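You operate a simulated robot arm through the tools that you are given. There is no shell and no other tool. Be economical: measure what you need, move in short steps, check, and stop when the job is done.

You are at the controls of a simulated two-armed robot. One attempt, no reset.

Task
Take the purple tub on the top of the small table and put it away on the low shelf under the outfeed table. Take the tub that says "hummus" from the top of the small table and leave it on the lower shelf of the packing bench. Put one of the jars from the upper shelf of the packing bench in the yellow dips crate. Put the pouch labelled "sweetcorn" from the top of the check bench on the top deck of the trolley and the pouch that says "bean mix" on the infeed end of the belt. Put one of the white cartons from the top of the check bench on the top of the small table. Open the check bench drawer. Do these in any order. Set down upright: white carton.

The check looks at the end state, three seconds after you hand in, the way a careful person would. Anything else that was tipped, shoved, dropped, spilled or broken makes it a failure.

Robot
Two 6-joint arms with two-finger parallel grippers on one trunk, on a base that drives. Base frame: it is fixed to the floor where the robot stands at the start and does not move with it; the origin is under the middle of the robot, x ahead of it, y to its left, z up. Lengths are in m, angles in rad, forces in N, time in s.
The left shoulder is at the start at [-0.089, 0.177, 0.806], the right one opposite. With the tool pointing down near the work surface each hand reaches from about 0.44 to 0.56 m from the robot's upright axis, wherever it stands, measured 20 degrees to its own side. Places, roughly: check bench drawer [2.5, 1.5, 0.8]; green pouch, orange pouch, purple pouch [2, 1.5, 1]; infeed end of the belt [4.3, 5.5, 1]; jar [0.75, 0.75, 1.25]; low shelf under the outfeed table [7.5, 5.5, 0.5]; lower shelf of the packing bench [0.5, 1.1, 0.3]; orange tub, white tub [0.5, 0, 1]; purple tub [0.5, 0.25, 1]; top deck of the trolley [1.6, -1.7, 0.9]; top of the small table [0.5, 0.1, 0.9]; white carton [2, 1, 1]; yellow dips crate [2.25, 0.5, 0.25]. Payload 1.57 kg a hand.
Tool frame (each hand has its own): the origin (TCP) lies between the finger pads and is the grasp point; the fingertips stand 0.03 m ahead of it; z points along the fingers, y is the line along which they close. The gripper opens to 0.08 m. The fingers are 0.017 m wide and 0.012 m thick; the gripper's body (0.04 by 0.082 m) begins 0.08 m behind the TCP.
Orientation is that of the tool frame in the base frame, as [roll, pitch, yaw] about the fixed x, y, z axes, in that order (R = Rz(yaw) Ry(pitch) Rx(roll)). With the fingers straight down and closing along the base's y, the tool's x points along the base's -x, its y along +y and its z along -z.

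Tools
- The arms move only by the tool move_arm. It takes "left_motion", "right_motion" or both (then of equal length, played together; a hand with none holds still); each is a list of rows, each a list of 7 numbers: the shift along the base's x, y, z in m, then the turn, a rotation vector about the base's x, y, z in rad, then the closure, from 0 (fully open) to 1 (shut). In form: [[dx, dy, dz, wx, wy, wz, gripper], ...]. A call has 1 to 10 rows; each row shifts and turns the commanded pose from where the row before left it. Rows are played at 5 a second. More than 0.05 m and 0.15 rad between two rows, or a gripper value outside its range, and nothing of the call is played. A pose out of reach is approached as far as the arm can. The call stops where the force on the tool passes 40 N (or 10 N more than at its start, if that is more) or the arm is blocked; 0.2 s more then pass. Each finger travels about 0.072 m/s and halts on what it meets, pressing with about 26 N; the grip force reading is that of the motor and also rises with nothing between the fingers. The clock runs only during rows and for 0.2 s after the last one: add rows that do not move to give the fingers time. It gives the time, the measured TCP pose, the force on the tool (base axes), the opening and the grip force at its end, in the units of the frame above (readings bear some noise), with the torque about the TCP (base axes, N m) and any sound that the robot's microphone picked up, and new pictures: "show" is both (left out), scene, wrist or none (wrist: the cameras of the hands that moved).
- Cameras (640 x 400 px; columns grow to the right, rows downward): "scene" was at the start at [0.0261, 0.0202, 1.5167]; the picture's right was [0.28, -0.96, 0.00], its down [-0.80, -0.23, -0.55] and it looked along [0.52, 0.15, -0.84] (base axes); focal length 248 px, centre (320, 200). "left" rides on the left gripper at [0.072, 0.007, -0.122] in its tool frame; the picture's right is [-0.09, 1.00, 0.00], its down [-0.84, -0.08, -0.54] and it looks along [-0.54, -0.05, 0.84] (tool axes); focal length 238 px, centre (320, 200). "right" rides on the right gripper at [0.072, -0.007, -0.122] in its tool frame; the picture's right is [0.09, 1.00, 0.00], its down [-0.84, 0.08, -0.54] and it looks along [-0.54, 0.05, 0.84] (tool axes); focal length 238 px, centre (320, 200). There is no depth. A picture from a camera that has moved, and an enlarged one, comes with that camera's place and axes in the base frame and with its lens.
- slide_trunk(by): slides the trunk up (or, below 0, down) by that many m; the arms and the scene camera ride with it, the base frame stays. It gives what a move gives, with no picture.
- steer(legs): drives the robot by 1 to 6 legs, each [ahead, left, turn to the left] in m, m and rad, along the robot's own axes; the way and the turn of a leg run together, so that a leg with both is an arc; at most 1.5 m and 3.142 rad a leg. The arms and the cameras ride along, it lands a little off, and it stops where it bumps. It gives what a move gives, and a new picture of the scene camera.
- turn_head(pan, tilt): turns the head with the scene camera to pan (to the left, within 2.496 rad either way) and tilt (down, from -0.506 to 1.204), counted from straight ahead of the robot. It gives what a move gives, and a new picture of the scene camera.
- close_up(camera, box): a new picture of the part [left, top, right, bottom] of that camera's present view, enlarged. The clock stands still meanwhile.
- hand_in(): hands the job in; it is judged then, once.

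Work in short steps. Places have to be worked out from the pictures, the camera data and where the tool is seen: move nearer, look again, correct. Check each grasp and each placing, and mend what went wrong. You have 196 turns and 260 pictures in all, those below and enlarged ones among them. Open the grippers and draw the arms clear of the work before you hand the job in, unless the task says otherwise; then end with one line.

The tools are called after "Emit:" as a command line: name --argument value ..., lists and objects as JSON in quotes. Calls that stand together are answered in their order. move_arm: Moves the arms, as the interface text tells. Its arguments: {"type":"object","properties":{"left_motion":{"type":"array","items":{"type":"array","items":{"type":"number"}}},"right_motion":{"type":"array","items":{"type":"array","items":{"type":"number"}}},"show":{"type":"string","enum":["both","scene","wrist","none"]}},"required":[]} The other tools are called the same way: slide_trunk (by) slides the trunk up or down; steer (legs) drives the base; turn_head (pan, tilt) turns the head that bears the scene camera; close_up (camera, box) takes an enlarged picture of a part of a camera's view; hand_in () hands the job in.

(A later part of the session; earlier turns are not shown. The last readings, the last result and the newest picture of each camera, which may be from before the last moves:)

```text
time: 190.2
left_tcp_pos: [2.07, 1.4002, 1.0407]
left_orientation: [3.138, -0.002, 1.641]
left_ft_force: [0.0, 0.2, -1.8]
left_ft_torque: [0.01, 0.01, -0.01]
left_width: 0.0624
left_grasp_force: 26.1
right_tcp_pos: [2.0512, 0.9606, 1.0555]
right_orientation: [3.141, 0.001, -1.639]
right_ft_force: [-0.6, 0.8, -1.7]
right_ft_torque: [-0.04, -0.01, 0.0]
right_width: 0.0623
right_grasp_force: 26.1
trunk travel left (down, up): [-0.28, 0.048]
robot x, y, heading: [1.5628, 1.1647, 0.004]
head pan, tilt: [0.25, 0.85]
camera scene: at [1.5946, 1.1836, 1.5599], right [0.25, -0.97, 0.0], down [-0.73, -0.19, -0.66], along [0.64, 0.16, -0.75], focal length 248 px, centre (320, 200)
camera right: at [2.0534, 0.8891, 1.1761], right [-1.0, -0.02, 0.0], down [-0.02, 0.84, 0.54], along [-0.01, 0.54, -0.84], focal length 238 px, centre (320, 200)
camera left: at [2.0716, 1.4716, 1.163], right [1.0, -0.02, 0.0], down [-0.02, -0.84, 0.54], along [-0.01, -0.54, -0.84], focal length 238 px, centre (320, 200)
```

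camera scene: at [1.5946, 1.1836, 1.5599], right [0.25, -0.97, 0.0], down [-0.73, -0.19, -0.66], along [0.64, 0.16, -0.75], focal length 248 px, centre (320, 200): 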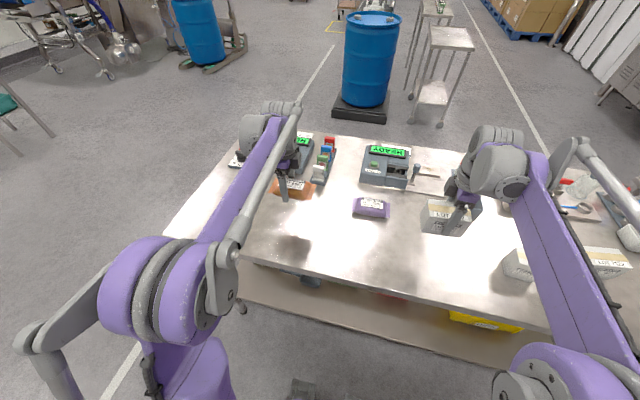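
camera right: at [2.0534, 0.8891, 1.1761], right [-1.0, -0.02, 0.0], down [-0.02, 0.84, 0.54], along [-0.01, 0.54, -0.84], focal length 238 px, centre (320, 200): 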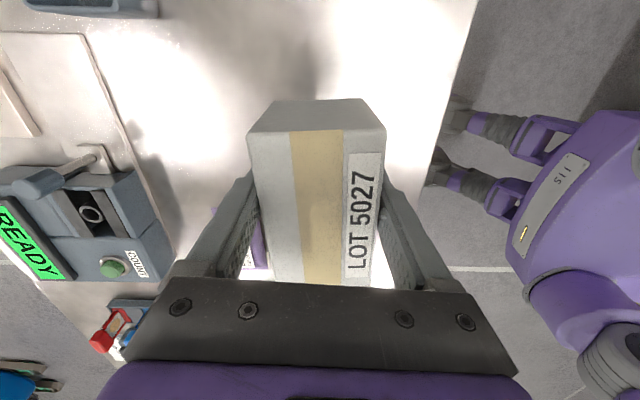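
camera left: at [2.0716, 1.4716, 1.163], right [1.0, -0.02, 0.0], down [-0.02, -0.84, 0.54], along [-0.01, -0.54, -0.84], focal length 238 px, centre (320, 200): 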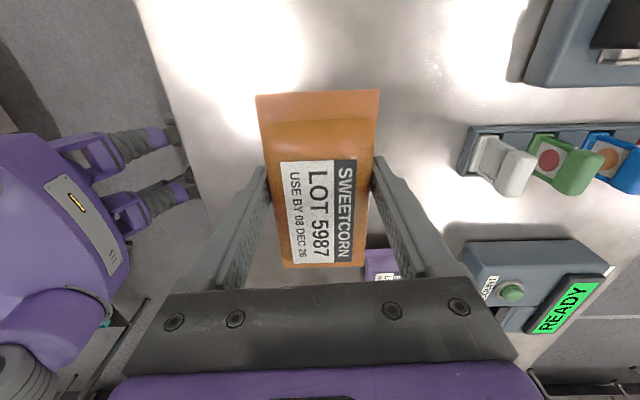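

Both held. Back off, go to the trolley side, and turn to face −y.

Emit:
steer --legs '[[-0.22, 0, 0], [0, -1.0, 0], [0, -0.85, 0], [0, 0, -1.57]]'

Emit:
turn_head --pan 0.0 --tilt 0.7

```text
time: 211.9
left_tcp_pos: [1.5965, -1.1988, 1.04]
left_orientation: [3.136, -0.001, 0.082]
left_ft_force: [-0.8, 0.9, -2.4]
left_ft_torque: [0.04, -0.02, -0.01]
left_width: 0.0618
left_grasp_force: 25.9
right_tcp_pos: [1.1574, -1.1868, 1.0558]
right_orientation: [3.14, 0.002, 3.083]
right_ft_force: [-0.1, -0.6, -2.5]
right_ft_torque: [-0.02, 0.05, -0.01]
right_width: 0.0614
right_grasp_force: 25.8
trunk travel left (down, up): [-0.28, 0.048]
robot x, y, heading: [1.3572, -0.6917, -1.556]
head pan, tilt: [0.25, 0.85]
camera scene: at [1.3717, -0.7271, 1.5599], right [-0.97, -0.26, 0.0], down [-0.2, 0.73, -0.66], along [0.17, -0.64, -0.75], focal length 248 px, centre (320, 200)
```

scene: 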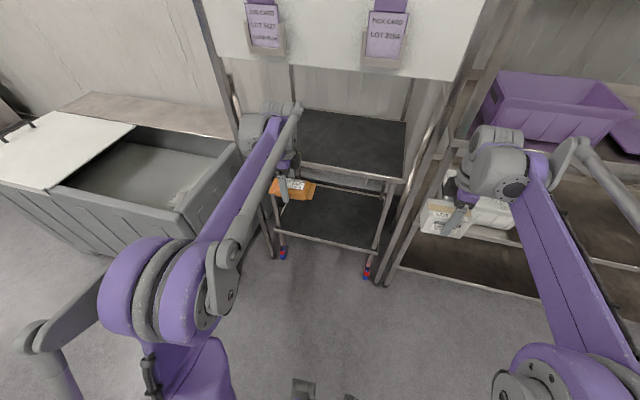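

```text
time: 212.7
left_tcp_pos: [1.5964, -1.1984, 1.0402]
left_orientation: [3.137, -0.003, 0.083]
left_ft_force: [0.7, 0.4, -1.7]
left_ft_torque: [-0.01, -0.02, 0.01]
left_width: 0.0619
left_grasp_force: 25.8
right_tcp_pos: [1.1568, -1.1879, 1.0565]
right_orientation: [3.141, 0.003, 3.084]
right_ft_force: [-0.5, 1.0, -2.5]
right_ft_torque: [0.02, -0.03, 0.02]
right_width: 0.0614
right_grasp_force: 26.5
trunk travel left (down, up): [-0.28, 0.048]
robot x, y, heading: [1.3552, -0.6903, -1.554]
head pan, tilt: [0.0, 0.7]
camera scene: at [1.3526, -0.7366, 1.5721], right [-1.0, -0.02, 0.0], down [-0.01, 0.64, -0.76], along [0.01, -0.76, -0.64], focal length 248 px, centre (320, 200)
```

scene: 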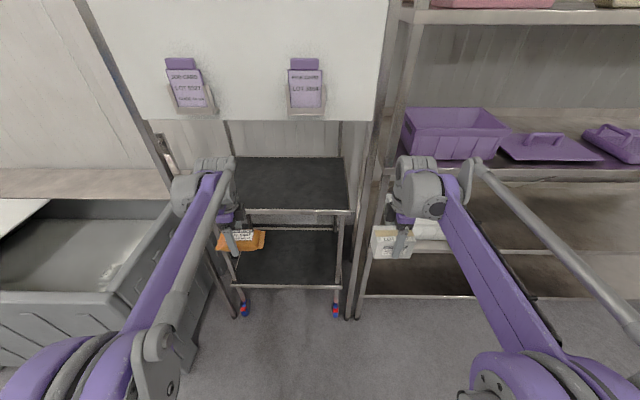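

Trolley deck spans ~x 1.23–1.70, y −1.5…−1.92, with a panel above its front. I tuck both hands closer to the centre (right one retracted) so only the left reaches over the deck.

Emit:
move_arm --left_motion '[[-0.03, 0, 0, 0, 0, 0, 1], [-0.03, 0, 0, 0, 0, 0, 1], [-0.03, 0, 0, 0, 0, 0, 1], [-0.03, 0, 0, 0, 0, 0, 1], [0, 0, 0, 0, 0, 0, 1]]' --right_motion '[[0, 0.02, 0, 0, 0, 0, 1], [0.01, 0.02, 0, 0, 0, 0, 1], [0.01, 0.02, 0, 0, 0, 0, 1], [0.01, 0.02, 0, 0, 0, 0, 1], [0, 0, 0, 0, 0, 0, 1]]' --show "none"

Emit:
steer --legs '[[0, 0.16, -0.015], [0.17, 0, 0]]'

Emit:
close_up --camera "left" --box '[0, 0, 640, 400]'

```text
time: 213.9
left_tcp_pos: [1.4761, -1.1982, 1.0414]
left_orientation: [3.138, -0.003, 0.085]
left_ft_force: [-1.1, -0.1, -1.6]
left_ft_torque: [0.01, -0.02, 0.01]
left_width: 0.0619
left_grasp_force: 25.7
right_tcp_pos: [1.1882, -1.1083, 1.0545]
right_orientation: [-3.142, 0.002, 3.086]
right_ft_force: [0.9, -0.2, -2.6]
right_ft_torque: [0.01, 0.01, 0.01]
right_width: 0.0614
right_grasp_force: 26.0
trunk travel left (down, up): [-0.28, 0.048]
robot x, y, heading: [1.3514, -0.6915, -1.553]
head pan, tilt: [0.0, 0.7]
```

```text
time: 217.0
left_tcp_pos: [1.6309, -1.3683, 1.0407]
left_orientation: [3.137, -0.002, 0.068]
left_ft_force: [-1.0, -0.2, -1.4]
left_ft_torque: [0.02, -0.04, -0.01]
left_width: 0.0618
left_grasp_force: 25.6
right_tcp_pos: [1.3425, -1.2729, 1.0555]
right_orientation: [-3.141, 0.003, 3.07]
right_ft_force: [0.6, 0.3, -1.8]
right_ft_torque: [-0.02, 0.02, -0.02]
right_width: 0.0611
right_grasp_force: 26.1
trunk travel left (down, up): [-0.28, 0.048]
robot x, y, heading: [1.5118, -0.8618, -1.569]
head pan, tilt: [0.0, 0.7]
camera scene: at [1.5139, -0.9052, 1.5721], right [-1.0, 0.0, 0.0], down [0.0, 0.64, -0.77], along [0.0, -0.77, -0.64], focal length 248 px, centre (320, 200)
```

scene: 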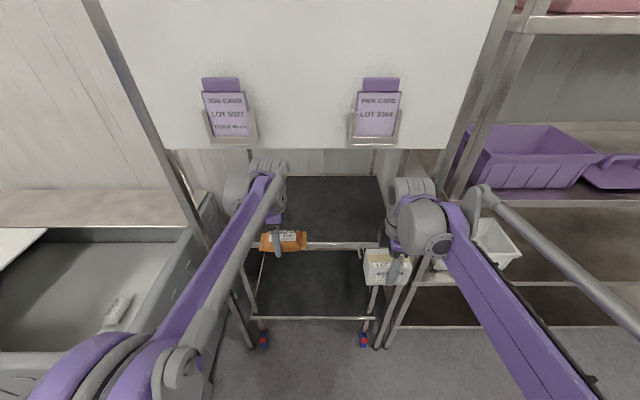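

```text
1.00 times, centred on (320, 200) of left (not enlarged: the box is as wide or as high as the picture)
camera zoom: at [1.7034, -1.3709, 1.1625], right [-0.02, -1.0, 0.0], down [-0.84, 0.02, 0.54], along [-0.54, 0.01, -0.84], focal length 238 px, centre (320, 200)
```

zoom: 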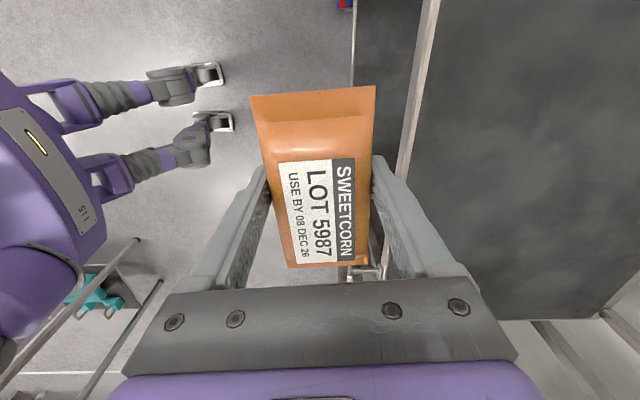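

Panel bottom edge ≈1.29 at y≈−1.43. Lower both hands a bit to pass under it, then roll ahead 0.12.

Emit:
move_arm --left_motion '[[0, 0, -0.03, 0, 0, 0, 1], [0, 0, -0.03, 0, 0, 0, 1], [0, 0, 0, 0, 0, 0, 1]]' --right_motion '[[0, 0, -0.025, 0, 0, 0, 1], [0, 0, -0.025, 0, 0, 0, 1], [0, 0, 0, 0, 0, 0, 1]]' --show "none"

Emit:
steer --legs '[[0.12, 0, 0]]'

Emit:
move_arm --left_motion '[[0, -0.035, 0, 0, 0, 0, 1], [0, -0.035, 0, 0, 0, 0, 1], [0, 0, -0.02, 0, 0, 0, 1], [0, 0, 0, 0, 0, 0, 1]]' --show "wrist"

```text
time: 217.8
left_tcp_pos: [1.6313, -1.3692, 0.9808]
left_orientation: [3.138, -0.002, 0.067]
left_ft_force: [0.0, 0.4, -1.9]
left_ft_torque: [-0.04, 0.0, -0.03]
left_width: 0.0617
left_grasp_force: 25.9
right_tcp_pos: [1.3434, -1.2722, 1.0045]
right_orientation: [3.14, 0.001, 3.07]
right_ft_force: [-1.0, 0.4, -2.2]
right_ft_torque: [0.0, 0.02, 0.01]
right_width: 0.0611
right_grasp_force: 26.0
trunk travel left (down, up): [-0.28, 0.048]
robot x, y, heading: [1.5171, -0.8603, -1.57]
head pan, tilt: [0.0, 0.7]
```

```text
time: 219.0
left_tcp_pos: [1.6312, -1.4855, 0.9816]
left_orientation: [3.138, -0.001, 0.068]
left_ft_force: [1.2, 0.2, -1.7]
left_ft_torque: [0.0, 0.01, -0.02]
left_width: 0.0616
left_grasp_force: 25.9
right_tcp_pos: [1.343, -1.3905, 1.0056]
right_orientation: [3.141, 0.002, 3.07]
right_ft_force: [0.3, -0.9, -3.4]
right_ft_torque: [-0.01, -0.01, 0.01]
right_width: 0.0609
right_grasp_force: 26.0
trunk travel left (down, up): [-0.28, 0.048]
robot x, y, heading: [1.5177, -0.9773, -1.568]
head pan, tilt: [0.0, 0.7]
camera scene: at [1.5139, -1.0226, 1.572], right [-1.0, 0.0, 0.0], down [0.0, 0.64, -0.77], along [0.0, -0.77, -0.64], focal length 248 px, centre (320, 200)
```

scene: 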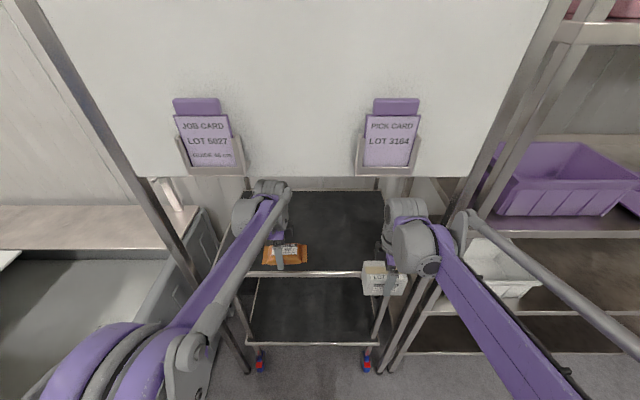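

```text
time: 220.0
left_tcp_pos: [1.6317, -1.5573, 0.9593]
left_orientation: [3.14, -0.001, 0.068]
left_ft_force: [0.7, -0.5, -1.7]
left_ft_torque: [0.01, -0.01, 0.02]
left_width: 0.0617
left_grasp_force: 25.9
right_tcp_pos: [1.342, -1.3913, 1.0059]
right_orientation: [3.14, 0.002, 3.07]
right_ft_force: [0.7, -0.9, -1.8]
right_ft_torque: [0.01, 0.01, 0.0]
right_width: 0.0612
right_grasp_force: 26.5
trunk travel left (down, up): [-0.28, 0.048]
robot x, y, heading: [1.5149, -0.9792, -1.569]
head pan, tilt: [0.0, 0.7]
camera left: at [1.7039, -1.5596, 1.0823], right [-0.02, -1.0, 0.0], down [-0.84, 0.02, 0.54], along [-0.54, 0.01, -0.84], focal length 238 px, centre (320, 200)
```

left: 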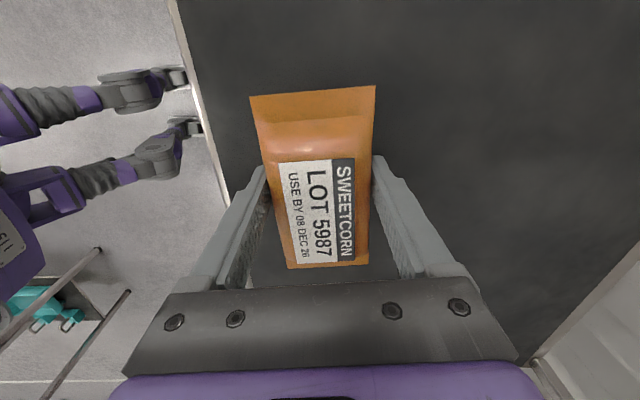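

Pouch is over the deck. Lower to contact.

Emit:
move_arm --left_motion '[[0, 0, -0.015, 0, 0, 0, 1], [0, 0, -0.01, 0, 0, 0, 1], [0, 0, -0.006, 0, 0, 0, 1], [0, 0, -0.004, 0, 0, 0, 1], [0, 0, -0.004, 0, 0, 0, 1], [0, 0, 0, 0, 0, 0, 1]]' --show "wrist"

```text
time: 221.1
left_tcp_pos: [1.631, -1.557, 0.9307]
left_orientation: [3.135, -0.002, 0.068]
left_ft_force: [0.2, -4.4, 24.2]
left_ft_torque: [0.7, 0.12, 0.01]
left_width: 0.0615
left_grasp_force: 26.4
right_tcp_pos: [1.3437, -1.3906, 1.0055]
right_orientation: [-3.141, 0.002, 3.072]
right_ft_force: [-0.4, 0.5, -1.2]
right_ft_torque: [0.01, 0.04, -0.01]
right_width: 0.061
right_grasp_force: 26.2
trunk travel left (down, up): [-0.28, 0.048]
robot x, y, heading: [1.5145, -0.9815, -1.574]
head pan, tilt: [0.0, 0.7]
stopped in row 5 (left hand): the force on the tool passed its limit at 48 N (the readings are from after the stop); the commanded pose is now the measured one
camera left: at [1.704, -1.5586, 1.052], right [-0.02, -1.0, 0.01], down [-0.84, 0.02, 0.54], along [-0.54, 0.01, -0.84], focal length 238 px, centre (320, 200)
```

left: 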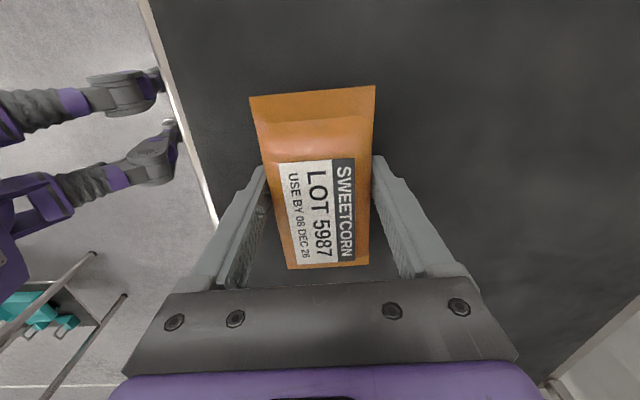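

Contact with the deck. Ease, open, lift slightly, and retreat.

Emit:
move_arm --left_motion '[[0, 0, 0.003, 0, 0, 0, 1], [0, 0, 0, 0, 0, 0, 0.3], [0, 0, 0, 0, 0, 0, 0], [0, 0, 0, 0, 0, 0, 0], [0, 0, 0.02, 0, 0, 0, 0], [0, 0, 0.03, 0, 0, 0, 0], [0, 0.02, 0.01, 0, 0, 0, 0], [0, 0, 0, 0, 0, 0, 0]]' --show "wrist"

```text
time: 222.9
left_tcp_pos: [1.6299, -1.5375, 0.9908]
left_orientation: [3.138, 0.0, 0.068]
left_ft_force: [0.0, -1.0, 0.3]
left_ft_torque: [-0.02, 0.0, -0.01]
left_width: 0.0803
left_grasp_force: 0.0
right_tcp_pos: [1.3422, -1.3925, 1.0051]
right_orientation: [-3.14, 0.001, 3.071]
right_ft_force: [1.1, 0.5, -2.6]
right_ft_torque: [0.05, 0.01, 0.02]
right_width: 0.0607
right_grasp_force: 26.0
trunk travel left (down, up): [-0.28, 0.048]
robot x, y, heading: [1.5123, -0.9782, -1.567]
head pan, tilt: [0.0, 0.7]
camera left: at [1.7037, -1.5401, 1.1128], right [-0.02, -1.0, 0.01], down [-0.84, 0.02, 0.54], along [-0.54, 0.01, -0.84], focal length 238 px, centre (320, 200)
```

left: 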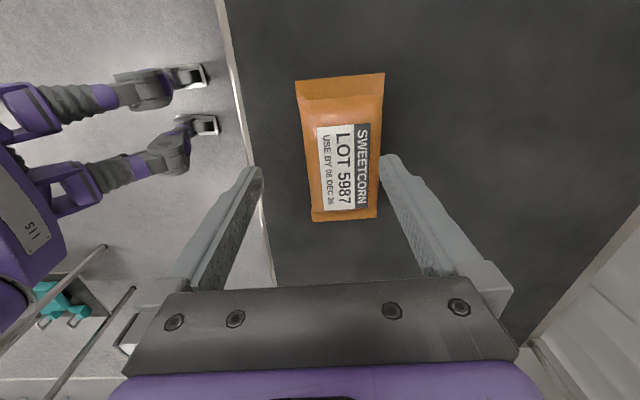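

Sweetcorn placed. Retreat, turn to face −x and go to the small table with the carton.

Emit:
steer --legs '[[-0.35, 0, 0], [0, 0, -1.57], [0, -0.38, 0]]'

Emit:
move_arm --right_motion '[[0, 0, 0.03, 0, 0, 0, 1], [0, 0, 0.03, 0, 0, 0, 1], [0, 0, 0, 0, 0, 0, 1]]' --left_motion '[[0, 0, 0.03, 0, 0, 0, 0], [0, 0, 0.03, 0, 0, 0, 0], [0, 0, 0, 0, 0, 0, 0]]' --show "scene"

```text
time: 232.4
left_tcp_pos: [0.9559, -0.3707, 0.9917]
left_orientation: [3.136, -0.003, -1.503]
left_ft_force: [-0.7, 0.1, 0.0]
left_ft_torque: [0.0, 0.03, 0.01]
left_width: 0.0797
left_grasp_force: 0.0
right_tcp_pos: [1.103, -0.0829, 1.0055]
right_orientation: [3.141, 0.002, 1.5]
right_ft_force: [-0.4, -0.6, -1.9]
right_ft_torque: [-0.02, 0.01, -0.01]
right_width: 0.0607
right_grasp_force: 26.1
trunk travel left (down, up): [-0.28, 0.048]
robot x, y, heading: [1.5179, -0.2571, -3.144]
head pan, tilt: [0.0, 0.7]
camera scene: at [1.4702, -0.2542, 1.5722], right [0.0, 1.0, 0.0], down [0.64, 0.0, -0.76], along [-0.76, 0.0, -0.64], focal length 248 px, centre (320, 200)
```

scene: 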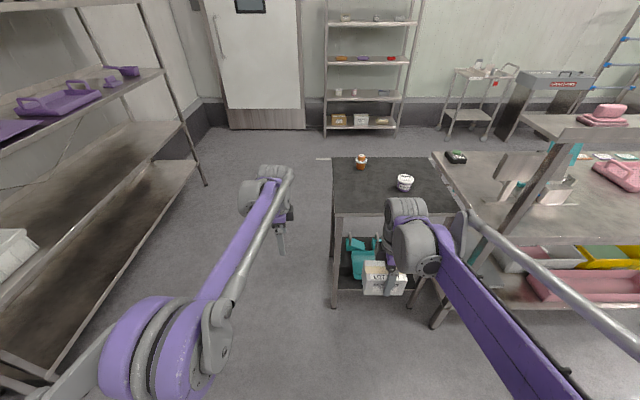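

```text
time: 233.2
left_tcp_pos: [0.9569, -0.3708, 1.051]
left_orientation: [3.136, -0.002, -1.502]
left_ft_force: [0.3, 0.4, 0.3]
left_ft_torque: [0.0, 0.02, -0.01]
left_width: 0.0798
left_grasp_force: 0.1
right_tcp_pos: [1.1036, -0.0828, 1.0653]
right_orientation: [3.141, 0.002, 1.5]
right_ft_force: [-0.5, 0.3, -3.0]
right_ft_torque: [0.02, 0.04, -0.01]
right_width: 0.0608
right_grasp_force: 25.4
trunk travel left (down, up): [-0.28, 0.048]
robot x, y, heading: [1.5135, -0.257, -3.138]
head pan, tilt: [0.0, 0.7]
camera scene: at [1.47, -0.2544, 1.5721], right [0.0, 1.0, 0.0], down [0.64, 0.0, -0.76], along [-0.76, 0.0, -0.64], focal length 248 px, centre (320, 200)
```

scene: 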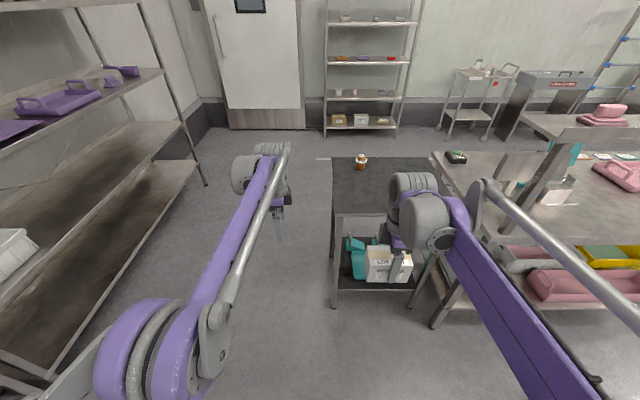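

Table spans x 0.27–0.72, y −0.2–0.33. Drive ahead 0.44 to bring the carton over (0.66, −0.08), then extend the arm.

Emit:
steer --legs '[[0.44, 0, 0]]'

Emit:
move_arm --right_motion '[[-0.03, 0, 0, 0, 0, 0, 1], [-0.03, 0, 0, 0, 0, 0, 1], [0, 0, -0.03, 0, 0, 0, 1], [0, 0, -0.03, 0, 0, 0, 1], [0, 0, -0.03, 0, 0, 0, 1], [0, 0, 0, 0, 0, 0, 1]]' --show "both"

```text
time: 235.9
left_tcp_pos: [0.5166, -0.3707, 1.0516]
left_orientation: [3.135, -0.001, -1.503]
left_ft_force: [0.2, 0.1, -0.7]
left_ft_torque: [0.0, 0.0, -0.01]
left_width: 0.08
left_grasp_force: 0.1
right_tcp_pos: [0.6641, -0.0818, 1.0647]
right_orientation: [3.141, 0.001, 1.5]
right_ft_force: [-0.6, -0.2, -2.0]
right_ft_torque: [0.02, 0.02, 0.0]
right_width: 0.0605
right_grasp_force: 26.5
trunk travel left (down, up): [-0.28, 0.048]
robot x, y, heading: [1.0759, -0.2575, 3.142]
head pan, tilt: [0.0, 0.7]
camera scene: at [1.0307, -0.2542, 1.5721], right [0.0, 1.0, 0.0], down [0.64, 0.0, -0.76], along [-0.76, 0.0, -0.64], focal length 248 px, centre (320, 200)
```

scene: 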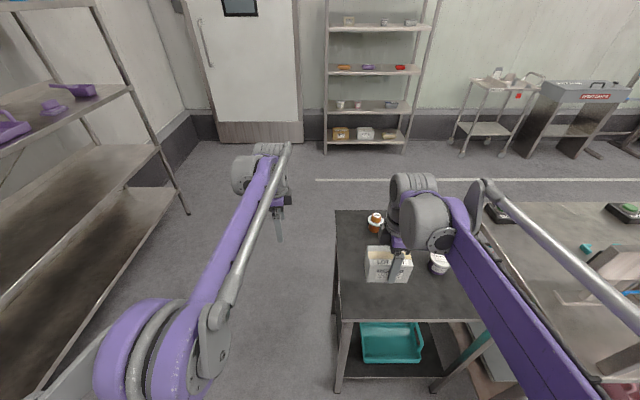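

```text
time: 237.3
left_tcp_pos: [0.5171, -0.3712, 1.0509]
left_orientation: [3.136, -0.001, -1.502]
left_ft_force: [0.0, -0.1, -1.2]
left_ft_torque: [-0.03, 0.0, -0.01]
left_width: 0.0801
left_grasp_force: 0.1
right_tcp_pos: [0.6037, -0.082, 0.9765]
right_orientation: [3.141, 0.001, 1.5]
right_ft_force: [-0.6, 0.4, -2.5]
right_ft_torque: [0.01, 0.01, 0.0]
right_width: 0.0604
right_grasp_force: 26.3
trunk travel left (down, up): [-0.28, 0.048]
robot x, y, heading: [1.0764, -0.2548, 3.142]
head pan, tilt: [0.0, 0.7]
camera scene: at [1.0309, -0.2542, 1.5722], right [0.0, 1.0, 0.0], down [0.64, 0.0, -0.77], along [-0.77, 0.0, -0.64], focal length 248 px, centre (320, 200)
camera right: at [0.6028, -0.0096, 1.0958], right [1.0, 0.02, 0.0], down [0.02, -0.84, 0.54], along [0.01, -0.54, -0.84], focal length 238 px, centre (320, 200)
```

scene: 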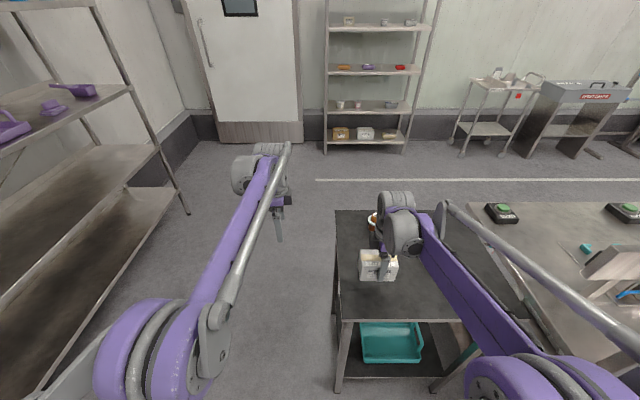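
right: 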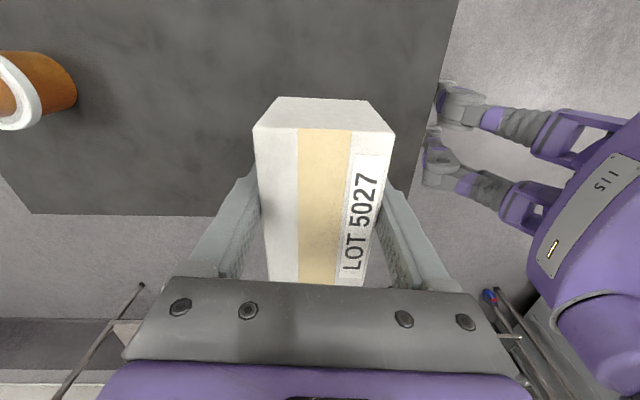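

Shift 3 cm toward +y and lower until contact.

Emit:
move_arm --right_motion '[[0, 0.03, -0.01, 0, 0, 0, 1], [0, 0, -0.02, 0, 0, 0, 1], [0, 0, -0.01, 0, 0, 0, 1], [0, 0, -0.004, 0, 0, 0, 1], [0, 0, -0.004, 0, 0, 0, 1], [0, 0, 0, 0, 0, 0, 1]]' --show "wrist"

```text
time: 238.7
left_tcp_pos: [0.5157, -0.3704, 1.0515]
left_orientation: [3.138, -0.001, -1.502]
left_ft_force: [0.3, -0.2, -0.6]
left_ft_torque: [-0.03, 0.0, -0.01]
left_width: 0.0801
left_grasp_force: 0.0
right_tcp_pos: [0.6039, -0.0523, 0.9271]
right_orientation: [3.141, 0.002, 1.501]
right_ft_force: [-0.2, -0.3, -2.1]
right_ft_torque: [0.01, -0.02, 0.01]
right_width: 0.0604
right_grasp_force: 25.9
trunk travel left (down, up): [-0.28, 0.048]
robot x, y, heading: [1.0767, -0.2548, 3.14]
head pan, tilt: [0.0, 0.7]
camera right: at [0.6023, 0.0207, 1.0479], right [1.0, 0.02, 0.0], down [0.02, -0.84, 0.54], along [0.01, -0.54, -0.84], focal length 238 px, centre (320, 200)
```

right: 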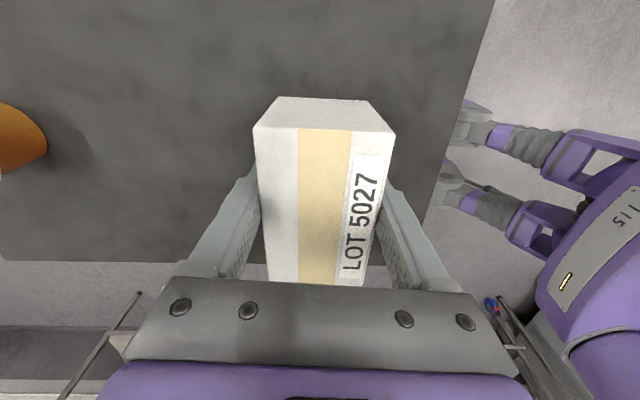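

Not touching yet; continue down in small steps.

Emit:
move_arm --right_motion '[[0, 0, -0.004, 0, 0, 0, 1], [0, 0, -0.004, 0, 0, 0, 1], [0, 0, -0.004, 0, 0, 0, 1], [0, 0, -0.003, 0, 0, 0, 1], [0, 0, -0.003, 0, 0, 0, 1], [0, 0, 0, 0, 0, 0, 1]]' --show "wrist"

```text
time: 240.1
left_tcp_pos: [0.5165, -0.3707, 1.0509]
left_orientation: [3.135, -0.001, -1.502]
left_ft_force: [-0.3, -0.4, -0.4]
left_ft_torque: [0.0, 0.05, 0.01]
left_width: 0.0799
left_grasp_force: 0.1
right_tcp_pos: [0.6039, -0.052, 0.9092]
right_orientation: [-3.14, 0.0, 1.498]
right_ft_force: [0.8, -0.6, -3.2]
right_ft_torque: [0.0, 0.0, -0.01]
right_width: 0.0602
right_grasp_force: 26.5
trunk travel left (down, up): [-0.28, 0.048]
robot x, y, heading: [1.075, -0.2561, 3.146]
head pan, tilt: [0.0, 0.7]
camera right: at [0.6023, 0.0207, 1.0294], right [1.0, 0.02, 0.0], down [0.02, -0.84, 0.54], along [0.01, -0.54, -0.84], focal length 238 px, centre (320, 200)
```

right: 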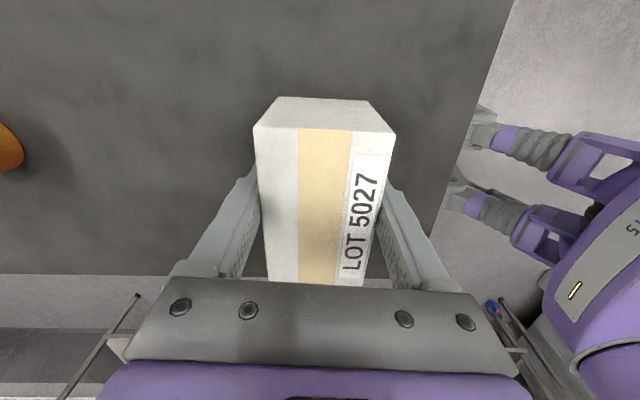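

Continue.

Emit:
move_arm --right_motion '[[0, 0, -0.004, 0, 0, 0, 1], [0, 0, -0.004, 0, 0, 0, 1], [0, 0, -0.003, 0, 0, 0, 1], [0, 0, -0.003, 0, 0, 0, 1], [0, 0, -0.003, 0, 0, 0, 1], [0, 0, 0, 0, 0, 0, 1]]' --show "wrist"

```text
time: 241.5
left_tcp_pos: [0.5176, -0.3713, 1.0532]
left_orientation: [3.135, -0.002, -1.502]
left_ft_force: [0.3, 0.0, 0.6]
left_ft_torque: [0.01, -0.01, 0.01]
left_width: 0.0798
left_grasp_force: 0.0
right_tcp_pos: [0.6051, -0.0535, 0.8936]
right_orientation: [-3.139, 0.001, 1.5]
right_ft_force: [3.1, -0.9, 23.0]
right_ft_torque: [-0.15, -0.22, 0.34]
right_width: 0.0596
right_grasp_force: 25.7
trunk travel left (down, up): [-0.28, 0.048]
robot x, y, heading: [1.0725, -0.2539, 3.143]
head pan, tilt: [0.0, 0.7]
camera right: at [0.6039, 0.02, 1.0138], right [1.0, 0.02, 0.0], down [0.02, -0.84, 0.54], along [0.01, -0.54, -0.84], focal length 238 px, centre (320, 200)
```

right: 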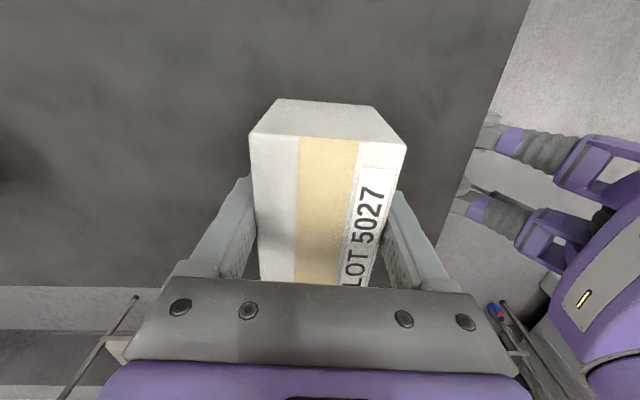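

Contact. Open gently and lift off.

Emit:
move_arm --right_motion '[[0, 0, 0.002, 0, 0, 0, 1], [0, 0, 0, 0, 0, 0, 0.28], [0, 0, 0, 0, 0, 0, 0], [0, 0, 0, 0, 0, 0, 0], [0, 0, 0.03, 0, 0, 0, 0], [0, 0, 0.04, 0, 0, 0, 0], [0, 0, 0.04, 0, 0, 0, 0], [0, 0, 0.03, 0, 0, 0, 0]]' --show "both"

```text
time: 243.3
left_tcp_pos: [0.518, -0.371, 1.0516]
left_orientation: [3.136, -0.001, -1.503]
left_ft_force: [-0.1, -0.6, 0.1]
left_ft_torque: [0.0, -0.02, -0.01]
left_width: 0.08
left_grasp_force: 0.0
right_tcp_pos: [0.6039, -0.0524, 1.0356]
right_orientation: [3.141, 0.004, 1.5]
right_ft_force: [-1.1, -0.5, 0.7]
right_ft_torque: [-0.02, 0.0, 0.0]
right_width: 0.0799
right_grasp_force: 0.0
trunk travel left (down, up): [-0.28, 0.048]
robot x, y, heading: [1.0756, -0.2564, 3.146]
head pan, tilt: [0.0, 0.7]
camera scene: at [1.0311, -0.2543, 1.5722], right [0.0, 1.0, 0.0], down [0.64, 0.0, -0.77], along [-0.77, 0.0, -0.64], focal length 248 px, centre (320, 200)
camera right: at [0.6025, 0.0205, 1.1554], right [1.0, 0.02, 0.0], down [0.02, -0.84, 0.54], along [0.01, -0.54, -0.84], focal length 238 px, centre (320, 200)
```

scene: 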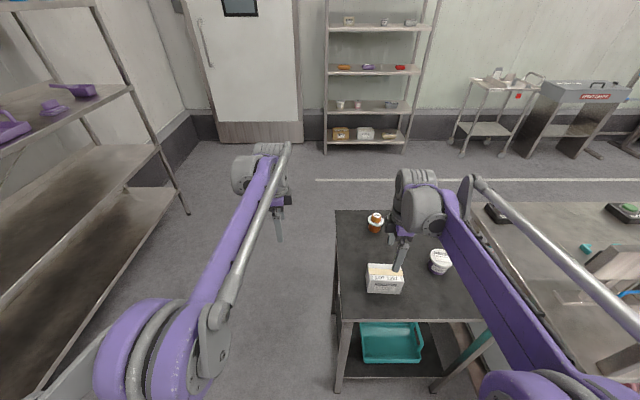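
right: 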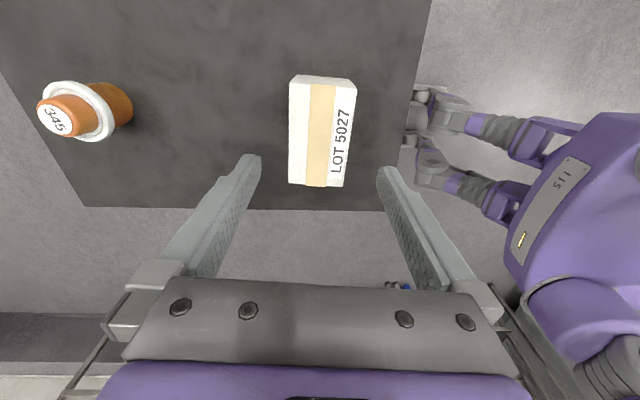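

Carton stands upright. Now prepare the right hand (undo yaw, lift) for the purple tub.

Emit:
move_arm --right_motion '[[0, 0, 0.01, 0, 0, -0.15, 0], [0, 0, 0.01, 0, 0, -0.15, 0], [0, 0, 0.01, 0, 0, -0.15, 0], [0, 0, 0.01, 0, 0, -0.15, 0], [0, 0, 0.01, 0, 0, -0.15, 0], [0, 0, 0.01, 0, 0, -0.15, 0], [0, 0, 0, 0, 0, -0.15, 0], [0, 0, 0, 0, 0, -0.15, 0], [0, 0, 0, 0, 0, -0.15, 0], [0, 0, 0, 0, 0, -0.15, 0]]' --show "none"

Emit:
steer --legs '[[0, -0.18, 0]]'

Emit:
move_arm --right_motion '[[0.01, 0, 0, 0, 0.13, 0, 0], [0.01, 0, 0, 0, 0.13, 0, 0], [0.01, 0, 0, 0, 0.13, 0, 0], [0.01, 0, 0, 0, 0.13, 0, 0], [0.01, 0, 0, 0, 0.13, 0, 0], [0.01, 0, 0, 0, 0.13, 0, 0], [0, 0, 0, 0, 0, 0, 0]]' --show "wrist"

```text
time: 245.5
left_tcp_pos: [0.5162, -0.3712, 1.0514]
left_orientation: [3.138, -0.001, -1.502]
left_ft_force: [-0.2, -0.1, -0.7]
left_ft_torque: [-0.01, 0.01, 0.02]
left_width: 0.0799
left_grasp_force: 0.1
right_tcp_pos: [0.6051, -0.0526, 1.0941]
right_orientation: [-3.141, 0.003, -0.006]
right_ft_force: [0.1, -0.5, 0.5]
right_ft_torque: [0.04, 0.01, 0.0]
right_width: 0.0797
right_grasp_force: 0.1
trunk travel left (down, up): [-0.28, 0.048]
robot x, y, heading: [1.074, -0.2544, 3.139]
head pan, tilt: [0.0, 0.7]
```

```text
time: 247.7
left_tcp_pos: [0.5166, -0.191, 1.0515]
left_orientation: [3.134, -0.002, -1.504]
left_ft_force: [-0.3, -0.3, 0.8]
left_ft_torque: [-0.02, 0.01, 0.03]
left_width: 0.0801
left_grasp_force: 0.0
right_tcp_pos: [0.6042, 0.1272, 1.0944]
right_orientation: [-3.141, 0.002, -0.002]
right_ft_force: [-0.1, 1.1, 0.4]
right_ft_torque: [0.01, 0.02, 0.02]
right_width: 0.0798
right_grasp_force: 0.1
trunk travel left (down, up): [-0.28, 0.048]
robot x, y, heading: [1.0774, -0.075, 3.142]
head pan, tilt: [0.0, 0.7]
camera scene: at [1.0311, -0.0751, 1.5722], right [0.0, 1.0, 0.0], down [0.64, 0.0, -0.76], along [-0.76, 0.0, -0.64], focal length 248 px, centre (320, 200)
```

scene: 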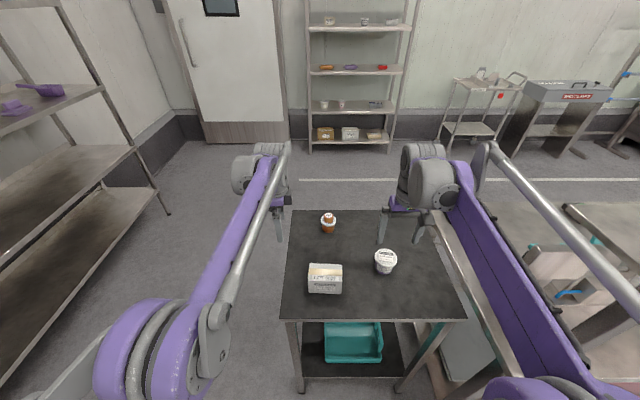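

```text
time: 249.3
left_tcp_pos: [0.5169, -0.1909, 1.0503]
left_orientation: [3.136, -0.001, -1.505]
left_ft_force: [0.5, -0.2, 0.0]
left_ft_torque: [-0.04, -0.01, -0.03]
left_width: 0.0799
left_grasp_force: 0.0
right_tcp_pos: [0.6644, 0.1257, 1.0936]
right_orientation: [3.14, 0.784, 0.001]
right_ft_force: [0.0, -0.3, 1.0]
right_ft_torque: [0.0, -0.01, 0.02]
right_width: 0.0801
right_grasp_force: 0.1
trunk travel left (down, up): [-0.28, 0.048]
robot x, y, heading: [1.0775, -0.0747, 3.139]
head pan, tilt: [0.0, 0.7]
camera right: at [0.8012, 0.1337, 1.1284], right [0.06, -1.0, -0.06], down [-0.21, -0.08, 0.97], along [-0.98, -0.05, -0.21], focal length 238 px, centre (320, 200)
```

right: 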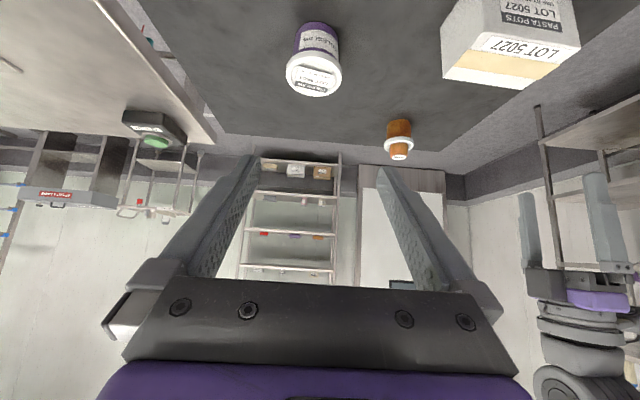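

Purple tub lid at ≈(0.537, 0.139, 0.903). Approach to pre-grasp along the tool axis.

Emit:
move_arm --right_motion '[[-0.014, 0.006, -0.035, 0, 0, 0, 0], [-0.014, 0.005, -0.035, 0, 0, 0, 0], [-0.014, 0, -0.036, 0, 0, 0, 0], [-0.02, 0, -0.02, 0, 0, 0, 0], [-0.02, 0, -0.02, 0, 0, 0, 0], [0, 0, 0, 0, 0, 0, 0]]' --show "wrist"

```text
time: 250.7
left_tcp_pos: [0.5169, -0.1909, 1.0511]
left_orientation: [3.134, -0.002, -1.505]
left_ft_force: [0.2, 1.0, 0.2]
left_ft_torque: [-0.01, 0.01, 0.0]
left_width: 0.08
left_grasp_force: 0.0
right_tcp_pos: [0.5824, 0.1378, 0.9482]
right_orientation: [3.14, 0.782, -0.002]
right_ft_force: [0.1, 0.2, -0.8]
right_ft_torque: [-0.03, 0.01, 0.01]
right_width: 0.0802
right_grasp_force: 0.0
trunk travel left (down, up): [-0.28, 0.048]
robot x, y, heading: [1.0749, -0.0756, 3.139]
head pan, tilt: [0.0, 0.7]
camera right: at [0.7204, 0.1453, 0.9827], right [0.06, -1.0, -0.06], down [-0.21, -0.08, 0.97], along [-0.98, -0.05, -0.22], focal length 238 px, centre (320, 200)
```

right: 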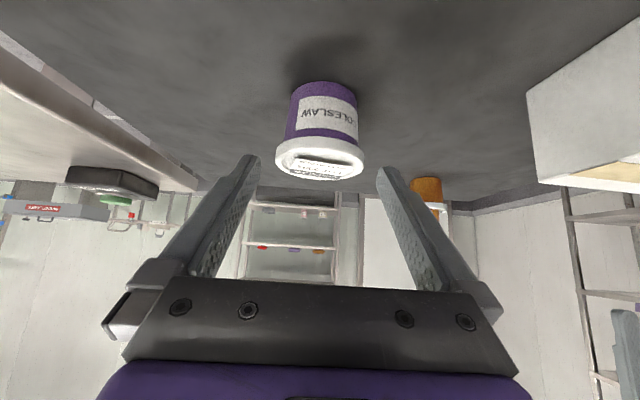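

Aligned. Advance along the axis to the lid and close.

Emit:
move_arm --right_motion '[[-0.015, 0, -0.015, 0, 0, 0, 0], [-0.015, 0, -0.015, 0, 0, 0, 0], [-0.013, 0, -0.013, 0, 0, 0, 0], [0, 0, 0, 0, 0, 0, 0]]' --show "wrist"

```text
time: 251.7
left_tcp_pos: [0.5179, -0.1916, 1.0513]
left_orientation: [3.138, -0.001, -1.505]
left_ft_force: [-0.6, 0.2, 0.6]
left_ft_torque: [0.02, 0.02, 0.0]
left_width: 0.0802
left_grasp_force: 0.1
right_tcp_pos: [0.5398, 0.138, 0.9046]
right_orientation: [3.139, 0.781, -0.003]
right_ft_force: [0.5, -0.8, 0.4]
right_ft_torque: [0.01, 0.02, 0.02]
right_width: 0.0799
right_grasp_force: 0.0
trunk travel left (down, up): [-0.28, 0.048]
robot x, y, heading: [1.0738, -0.0806, 3.139]
head pan, tilt: [0.0, 0.7]
camera right: at [0.6768, 0.145, 0.9389], right [0.06, -1.0, -0.06], down [-0.21, -0.08, 0.97], along [-0.98, -0.05, -0.22], focal length 238 px, centre (320, 200)
```

right: 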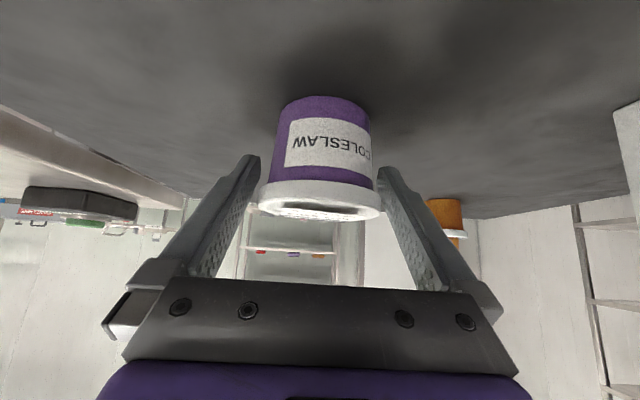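

Lid at the TCP. Close and lift.

Emit:
move_arm --right_motion '[[0, 0, 0, 0, 0, 0, 0.2], [0, 0, 0, 0, 0, 0, 1], [0, 0, 0, 0, 0, 0, 1], [0, 0, 0, 0, 0, 0, 1], [0, 0, 0.015, 0, 0, 0, 1], [0, 0, 0.03, 0, 0, 0, 1], [0, 0, 0.04, 0, 0, 0, 1], [0, 0, 0.04, 0, 0, 0, 1]]' --show "wrist"

```text
time: 253.5
left_tcp_pos: [0.5183, -0.1919, 1.0528]
left_orientation: [3.136, -0.002, -1.503]
left_ft_force: [-0.5, -0.4, -0.1]
left_ft_torque: [0.02, -0.01, -0.02]
left_width: 0.0798
left_grasp_force: 0.0
right_tcp_pos: [0.5405, 0.1379, 1.0294]
right_orientation: [3.138, 0.78, -0.001]
right_ft_force: [0.3, -0.3, -1.4]
right_ft_torque: [0.01, 0.02, 0.01]
right_width: 0.0703
right_grasp_force: 25.8
trunk travel left (down, up): [-0.28, 0.048]
robot x, y, heading: [1.0735, -0.0797, 3.133]
head pan, tilt: [0.0, 0.7]
camera right: at [0.6774, 0.1458, 1.0649], right [0.06, -1.0, -0.06], down [-0.21, -0.08, 0.97], along [-0.98, -0.05, -0.22], focal length 238 px, centre (320, 200)
```

right: 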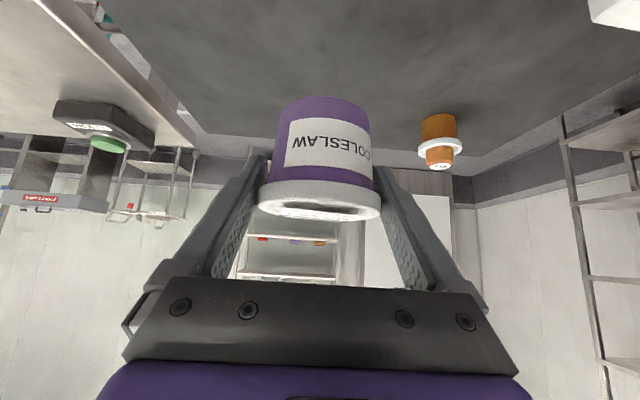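

Purple tub held. Raise it, then drive back to the check bench for the bean mix pouch.

Emit:
move_arm --right_motion '[[0, 0, 0.03, 0, 0, 0, 1], [0, 0, 0.03, 0, 0, 0, 1], [0, 0, 0.03, 0, 0, 0, 1], [0, 0, 0.03, 0, 0, 0, 1]]' --left_motion '[[0, 0, 0.01, 0, 0, 0, 0], [0, 0, 0.02, 0, 0, 0, 0], [0, 0, 0.02, 0, 0, 0, 0], [0, 0, 0, 0, 0, 0, 0]]' --show "none"

Emit:
steer --legs '[[-0.3, 0, 0], [0, 0, 3.141], [0, 1.1, 0]]'

Emit:
turn_head --pan 0.1 --tilt 0.85

```text
time: 254.5
left_tcp_pos: [0.5168, -0.1915, 1.1026]
left_orientation: [3.135, -0.003, -1.503]
left_ft_force: [0.6, -0.1, -0.4]
left_ft_torque: [-0.04, -0.05, 0.0]
left_width: 0.0799
left_grasp_force: 0.0
right_tcp_pos: [0.5398, 0.1379, 1.1509]
right_orientation: [3.138, 0.781, -0.003]
right_ft_force: [1.3, -0.1, -1.5]
right_ft_torque: [0.01, -0.03, -0.01]
right_width: 0.0702
right_grasp_force: 25.7
trunk travel left (down, up): [-0.28, 0.048]
robot x, y, heading: [1.0757, -0.075, 3.138]
head pan, tilt: [0.0, 0.7]
```

```text
time: 273.3
left_tcp_pos: [1.9632, 1.1138, 1.1025]
left_orientation: [3.137, -0.002, 1.615]
left_ft_force: [-0.1, 0.3, -0.3]
left_ft_torque: [0.0, -0.03, 0.02]
left_width: 0.08
left_grasp_force: 0.0
right_tcp_pos: [1.9352, 0.7856, 1.1504]
right_orientation: [3.139, 0.783, 3.118]
right_ft_force: [0.9, -0.4, -2.2]
right_ft_torque: [-0.02, 0.03, 0.0]
right_width: 0.0703
right_grasp_force: 26.1
trunk travel left (down, up): [-0.28, 0.048]
robot x, y, heading: [1.4021, 1.0109, -0.027]
head pan, tilt: [0.0, 0.7]
camera scene: at [1.4454, 1.0109, 1.5722], right [-0.02, -1.0, 0.0], down [-0.64, 0.02, -0.76], along [0.76, -0.02, -0.64], focal length 248 px, centre (320, 200)
```

scene: 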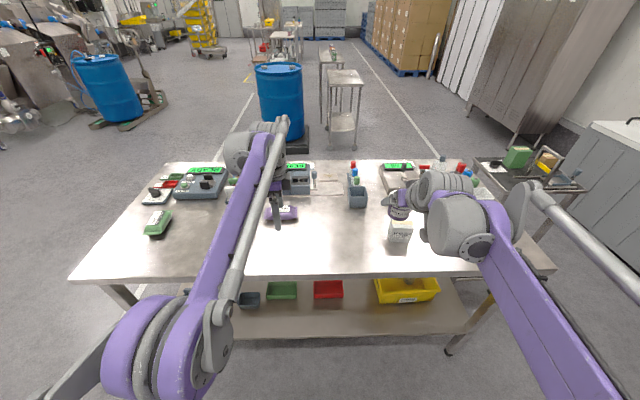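

```text
time: 274.0
left_tcp_pos: [1.9645, 1.1134, 1.1015]
left_orientation: [3.137, -0.001, 1.615]
left_ft_force: [0.4, -0.4, 0.8]
left_ft_torque: [0.01, 0.0, 0.02]
left_width: 0.08
left_grasp_force: 0.1
right_tcp_pos: [1.9348, 0.7854, 1.1498]
right_orientation: [3.14, 0.782, 3.117]
right_ft_force: [0.0, 0.7, -2.0]
right_ft_torque: [0.01, -0.03, 0.01]
right_width: 0.0704
right_grasp_force: 26.1
trunk travel left (down, up): [-0.28, 0.048]
robot x, y, heading: [1.4041, 1.0151, -0.022]
head pan, tilt: [0.099, 0.85]
camera scene: at [1.4384, 1.0188, 1.5599], right [0.07, -1.0, 0.0], down [-0.75, -0.06, -0.66], along [0.66, 0.05, -0.75], focal length 248 px, centre (320, 200)
```

scene: 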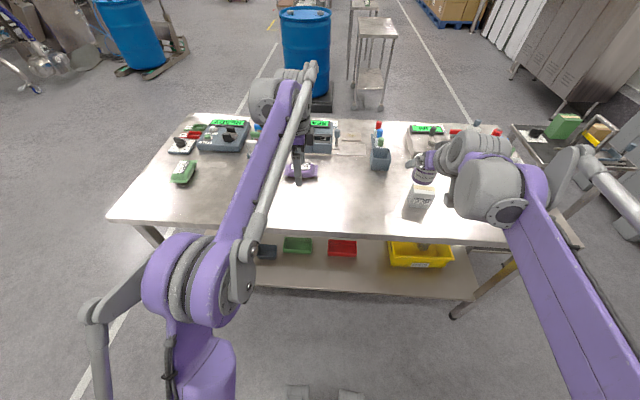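

Drive ahead 0.17 with a slight correction, then view from the left wrist.

Emit:
steer --legs '[[0.17, 0.025, 0.024]]'

Emit:
move_arm --left_motion '[[0.015, 0, -0.02, 0, 0, 0, 0], [0.01, 0, -0.02, 0, 0, 0, 0], [0, 0, 0, 0, 0, 0, 0]]' --show "wrist"

```text
time: 275.5
left_tcp_pos: [2.1292, 1.1499, 1.1015]
left_orientation: [3.137, -0.003, 1.639]
left_ft_force: [0.5, 0.2, 0.7]
left_ft_torque: [0.01, 0.01, 0.0]
left_width: 0.08
left_grasp_force: 0.0
right_tcp_pos: [2.1075, 0.821, 1.1493]
right_orientation: [3.14, 0.784, 3.14]
right_ft_force: [-0.1, 0.5, -1.8]
right_ft_torque: [0.01, 0.01, 0.0]
right_width: 0.0704
right_grasp_force: 26.0
trunk travel left (down, up): [-0.28, 0.048]
robot x, y, heading: [1.5721, 1.0325, -0.003]
head pan, tilt: [0.099, 0.85]
camera scene: at [1.6067, 1.0423, 1.5598], right [0.1, -1.0, 0.0], down [-0.75, -0.07, -0.66], along [0.66, 0.06, -0.75], focal length 248 px, centre (320, 200)
```

scene: 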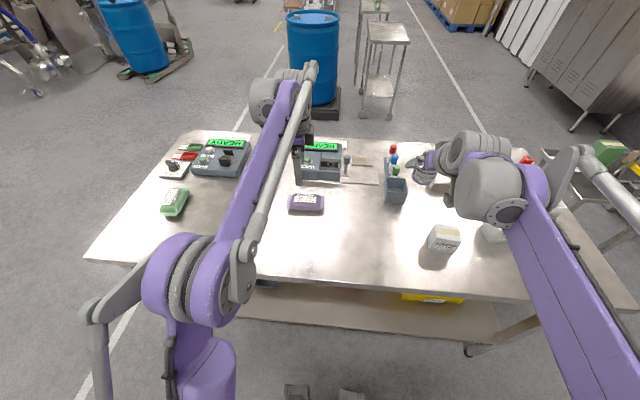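

```text
time: 276.3
left_tcp_pos: [2.1543, 1.1483, 1.0619]
left_orientation: [3.135, -0.003, 1.637]
left_ft_force: [-0.5, -1.1, 0.1]
left_ft_torque: [0.01, 0.02, 0.02]
left_width: 0.0798
left_grasp_force: 0.1
right_tcp_pos: [2.1076, 0.8205, 1.1507]
right_orientation: [3.14, 0.782, 3.139]
right_ft_force: [-0.3, 0.7, -2.5]
right_ft_torque: [0.02, -0.02, 0.0]
right_width: 0.0704
right_grasp_force: 25.6
trunk travel left (down, up): [-0.28, 0.048]
robot x, y, heading: [1.5718, 1.0354, 0.002]
head pan, tilt: [0.099, 0.85]
camera left: at [2.1559, 1.2204, 1.1839], right [1.0, -0.03, 0.01], down [-0.02, -0.84, 0.54], along [-0.01, -0.54, -0.84], focal length 238 px, centre (320, 200)
```

left: 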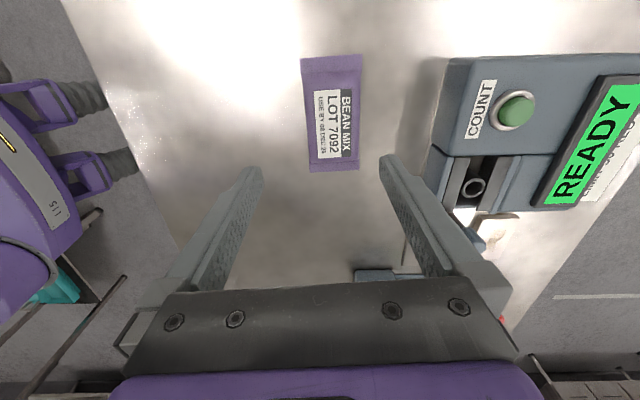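

Bean mix at ≈(2.170, 1.157). Align and descend to 0.935, check.

Emit:
move_arm --left_motion '[[0.008, 0.005, -0.03, 0, 0, 0, 0], [0.007, 0.004, -0.03, 0, 0, 0, 0], [0, 0, -0.035, 0, 0, 0, 0], [0, 0, -0.035, 0, 0, 0, 0], [0, 0, 0, 0, 0, 0, 0]]' --show "wrist"

```text
time: 277.5
left_tcp_pos: [2.1699, 1.1602, 0.9319]
left_orientation: [3.136, -0.001, 1.638]
left_ft_force: [-0.6, -0.1, -0.5]
left_ft_torque: [-0.01, -0.03, 0.01]
left_width: 0.0801
left_grasp_force: 0.0
right_tcp_pos: [2.1071, 0.8214, 1.1504]
right_orientation: [3.139, 0.783, 3.139]
right_ft_force: [-0.3, -0.2, -1.5]
right_ft_torque: [-0.04, -0.01, 0.02]
right_width: 0.0705
right_grasp_force: 26.1
trunk travel left (down, up): [-0.28, 0.048]
robot x, y, heading: [1.5711, 1.0332, -0.002]
head pan, tilt: [0.099, 0.85]
camera left: at [2.1715, 1.2306, 1.0537], right [1.0, -0.03, 0.01], down [-0.02, -0.84, 0.54], along [-0.01, -0.54, -0.84], focal length 238 px, centre (320, 200)
```

left: 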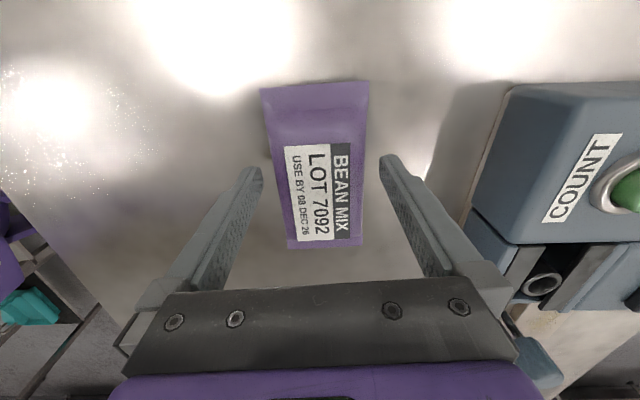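

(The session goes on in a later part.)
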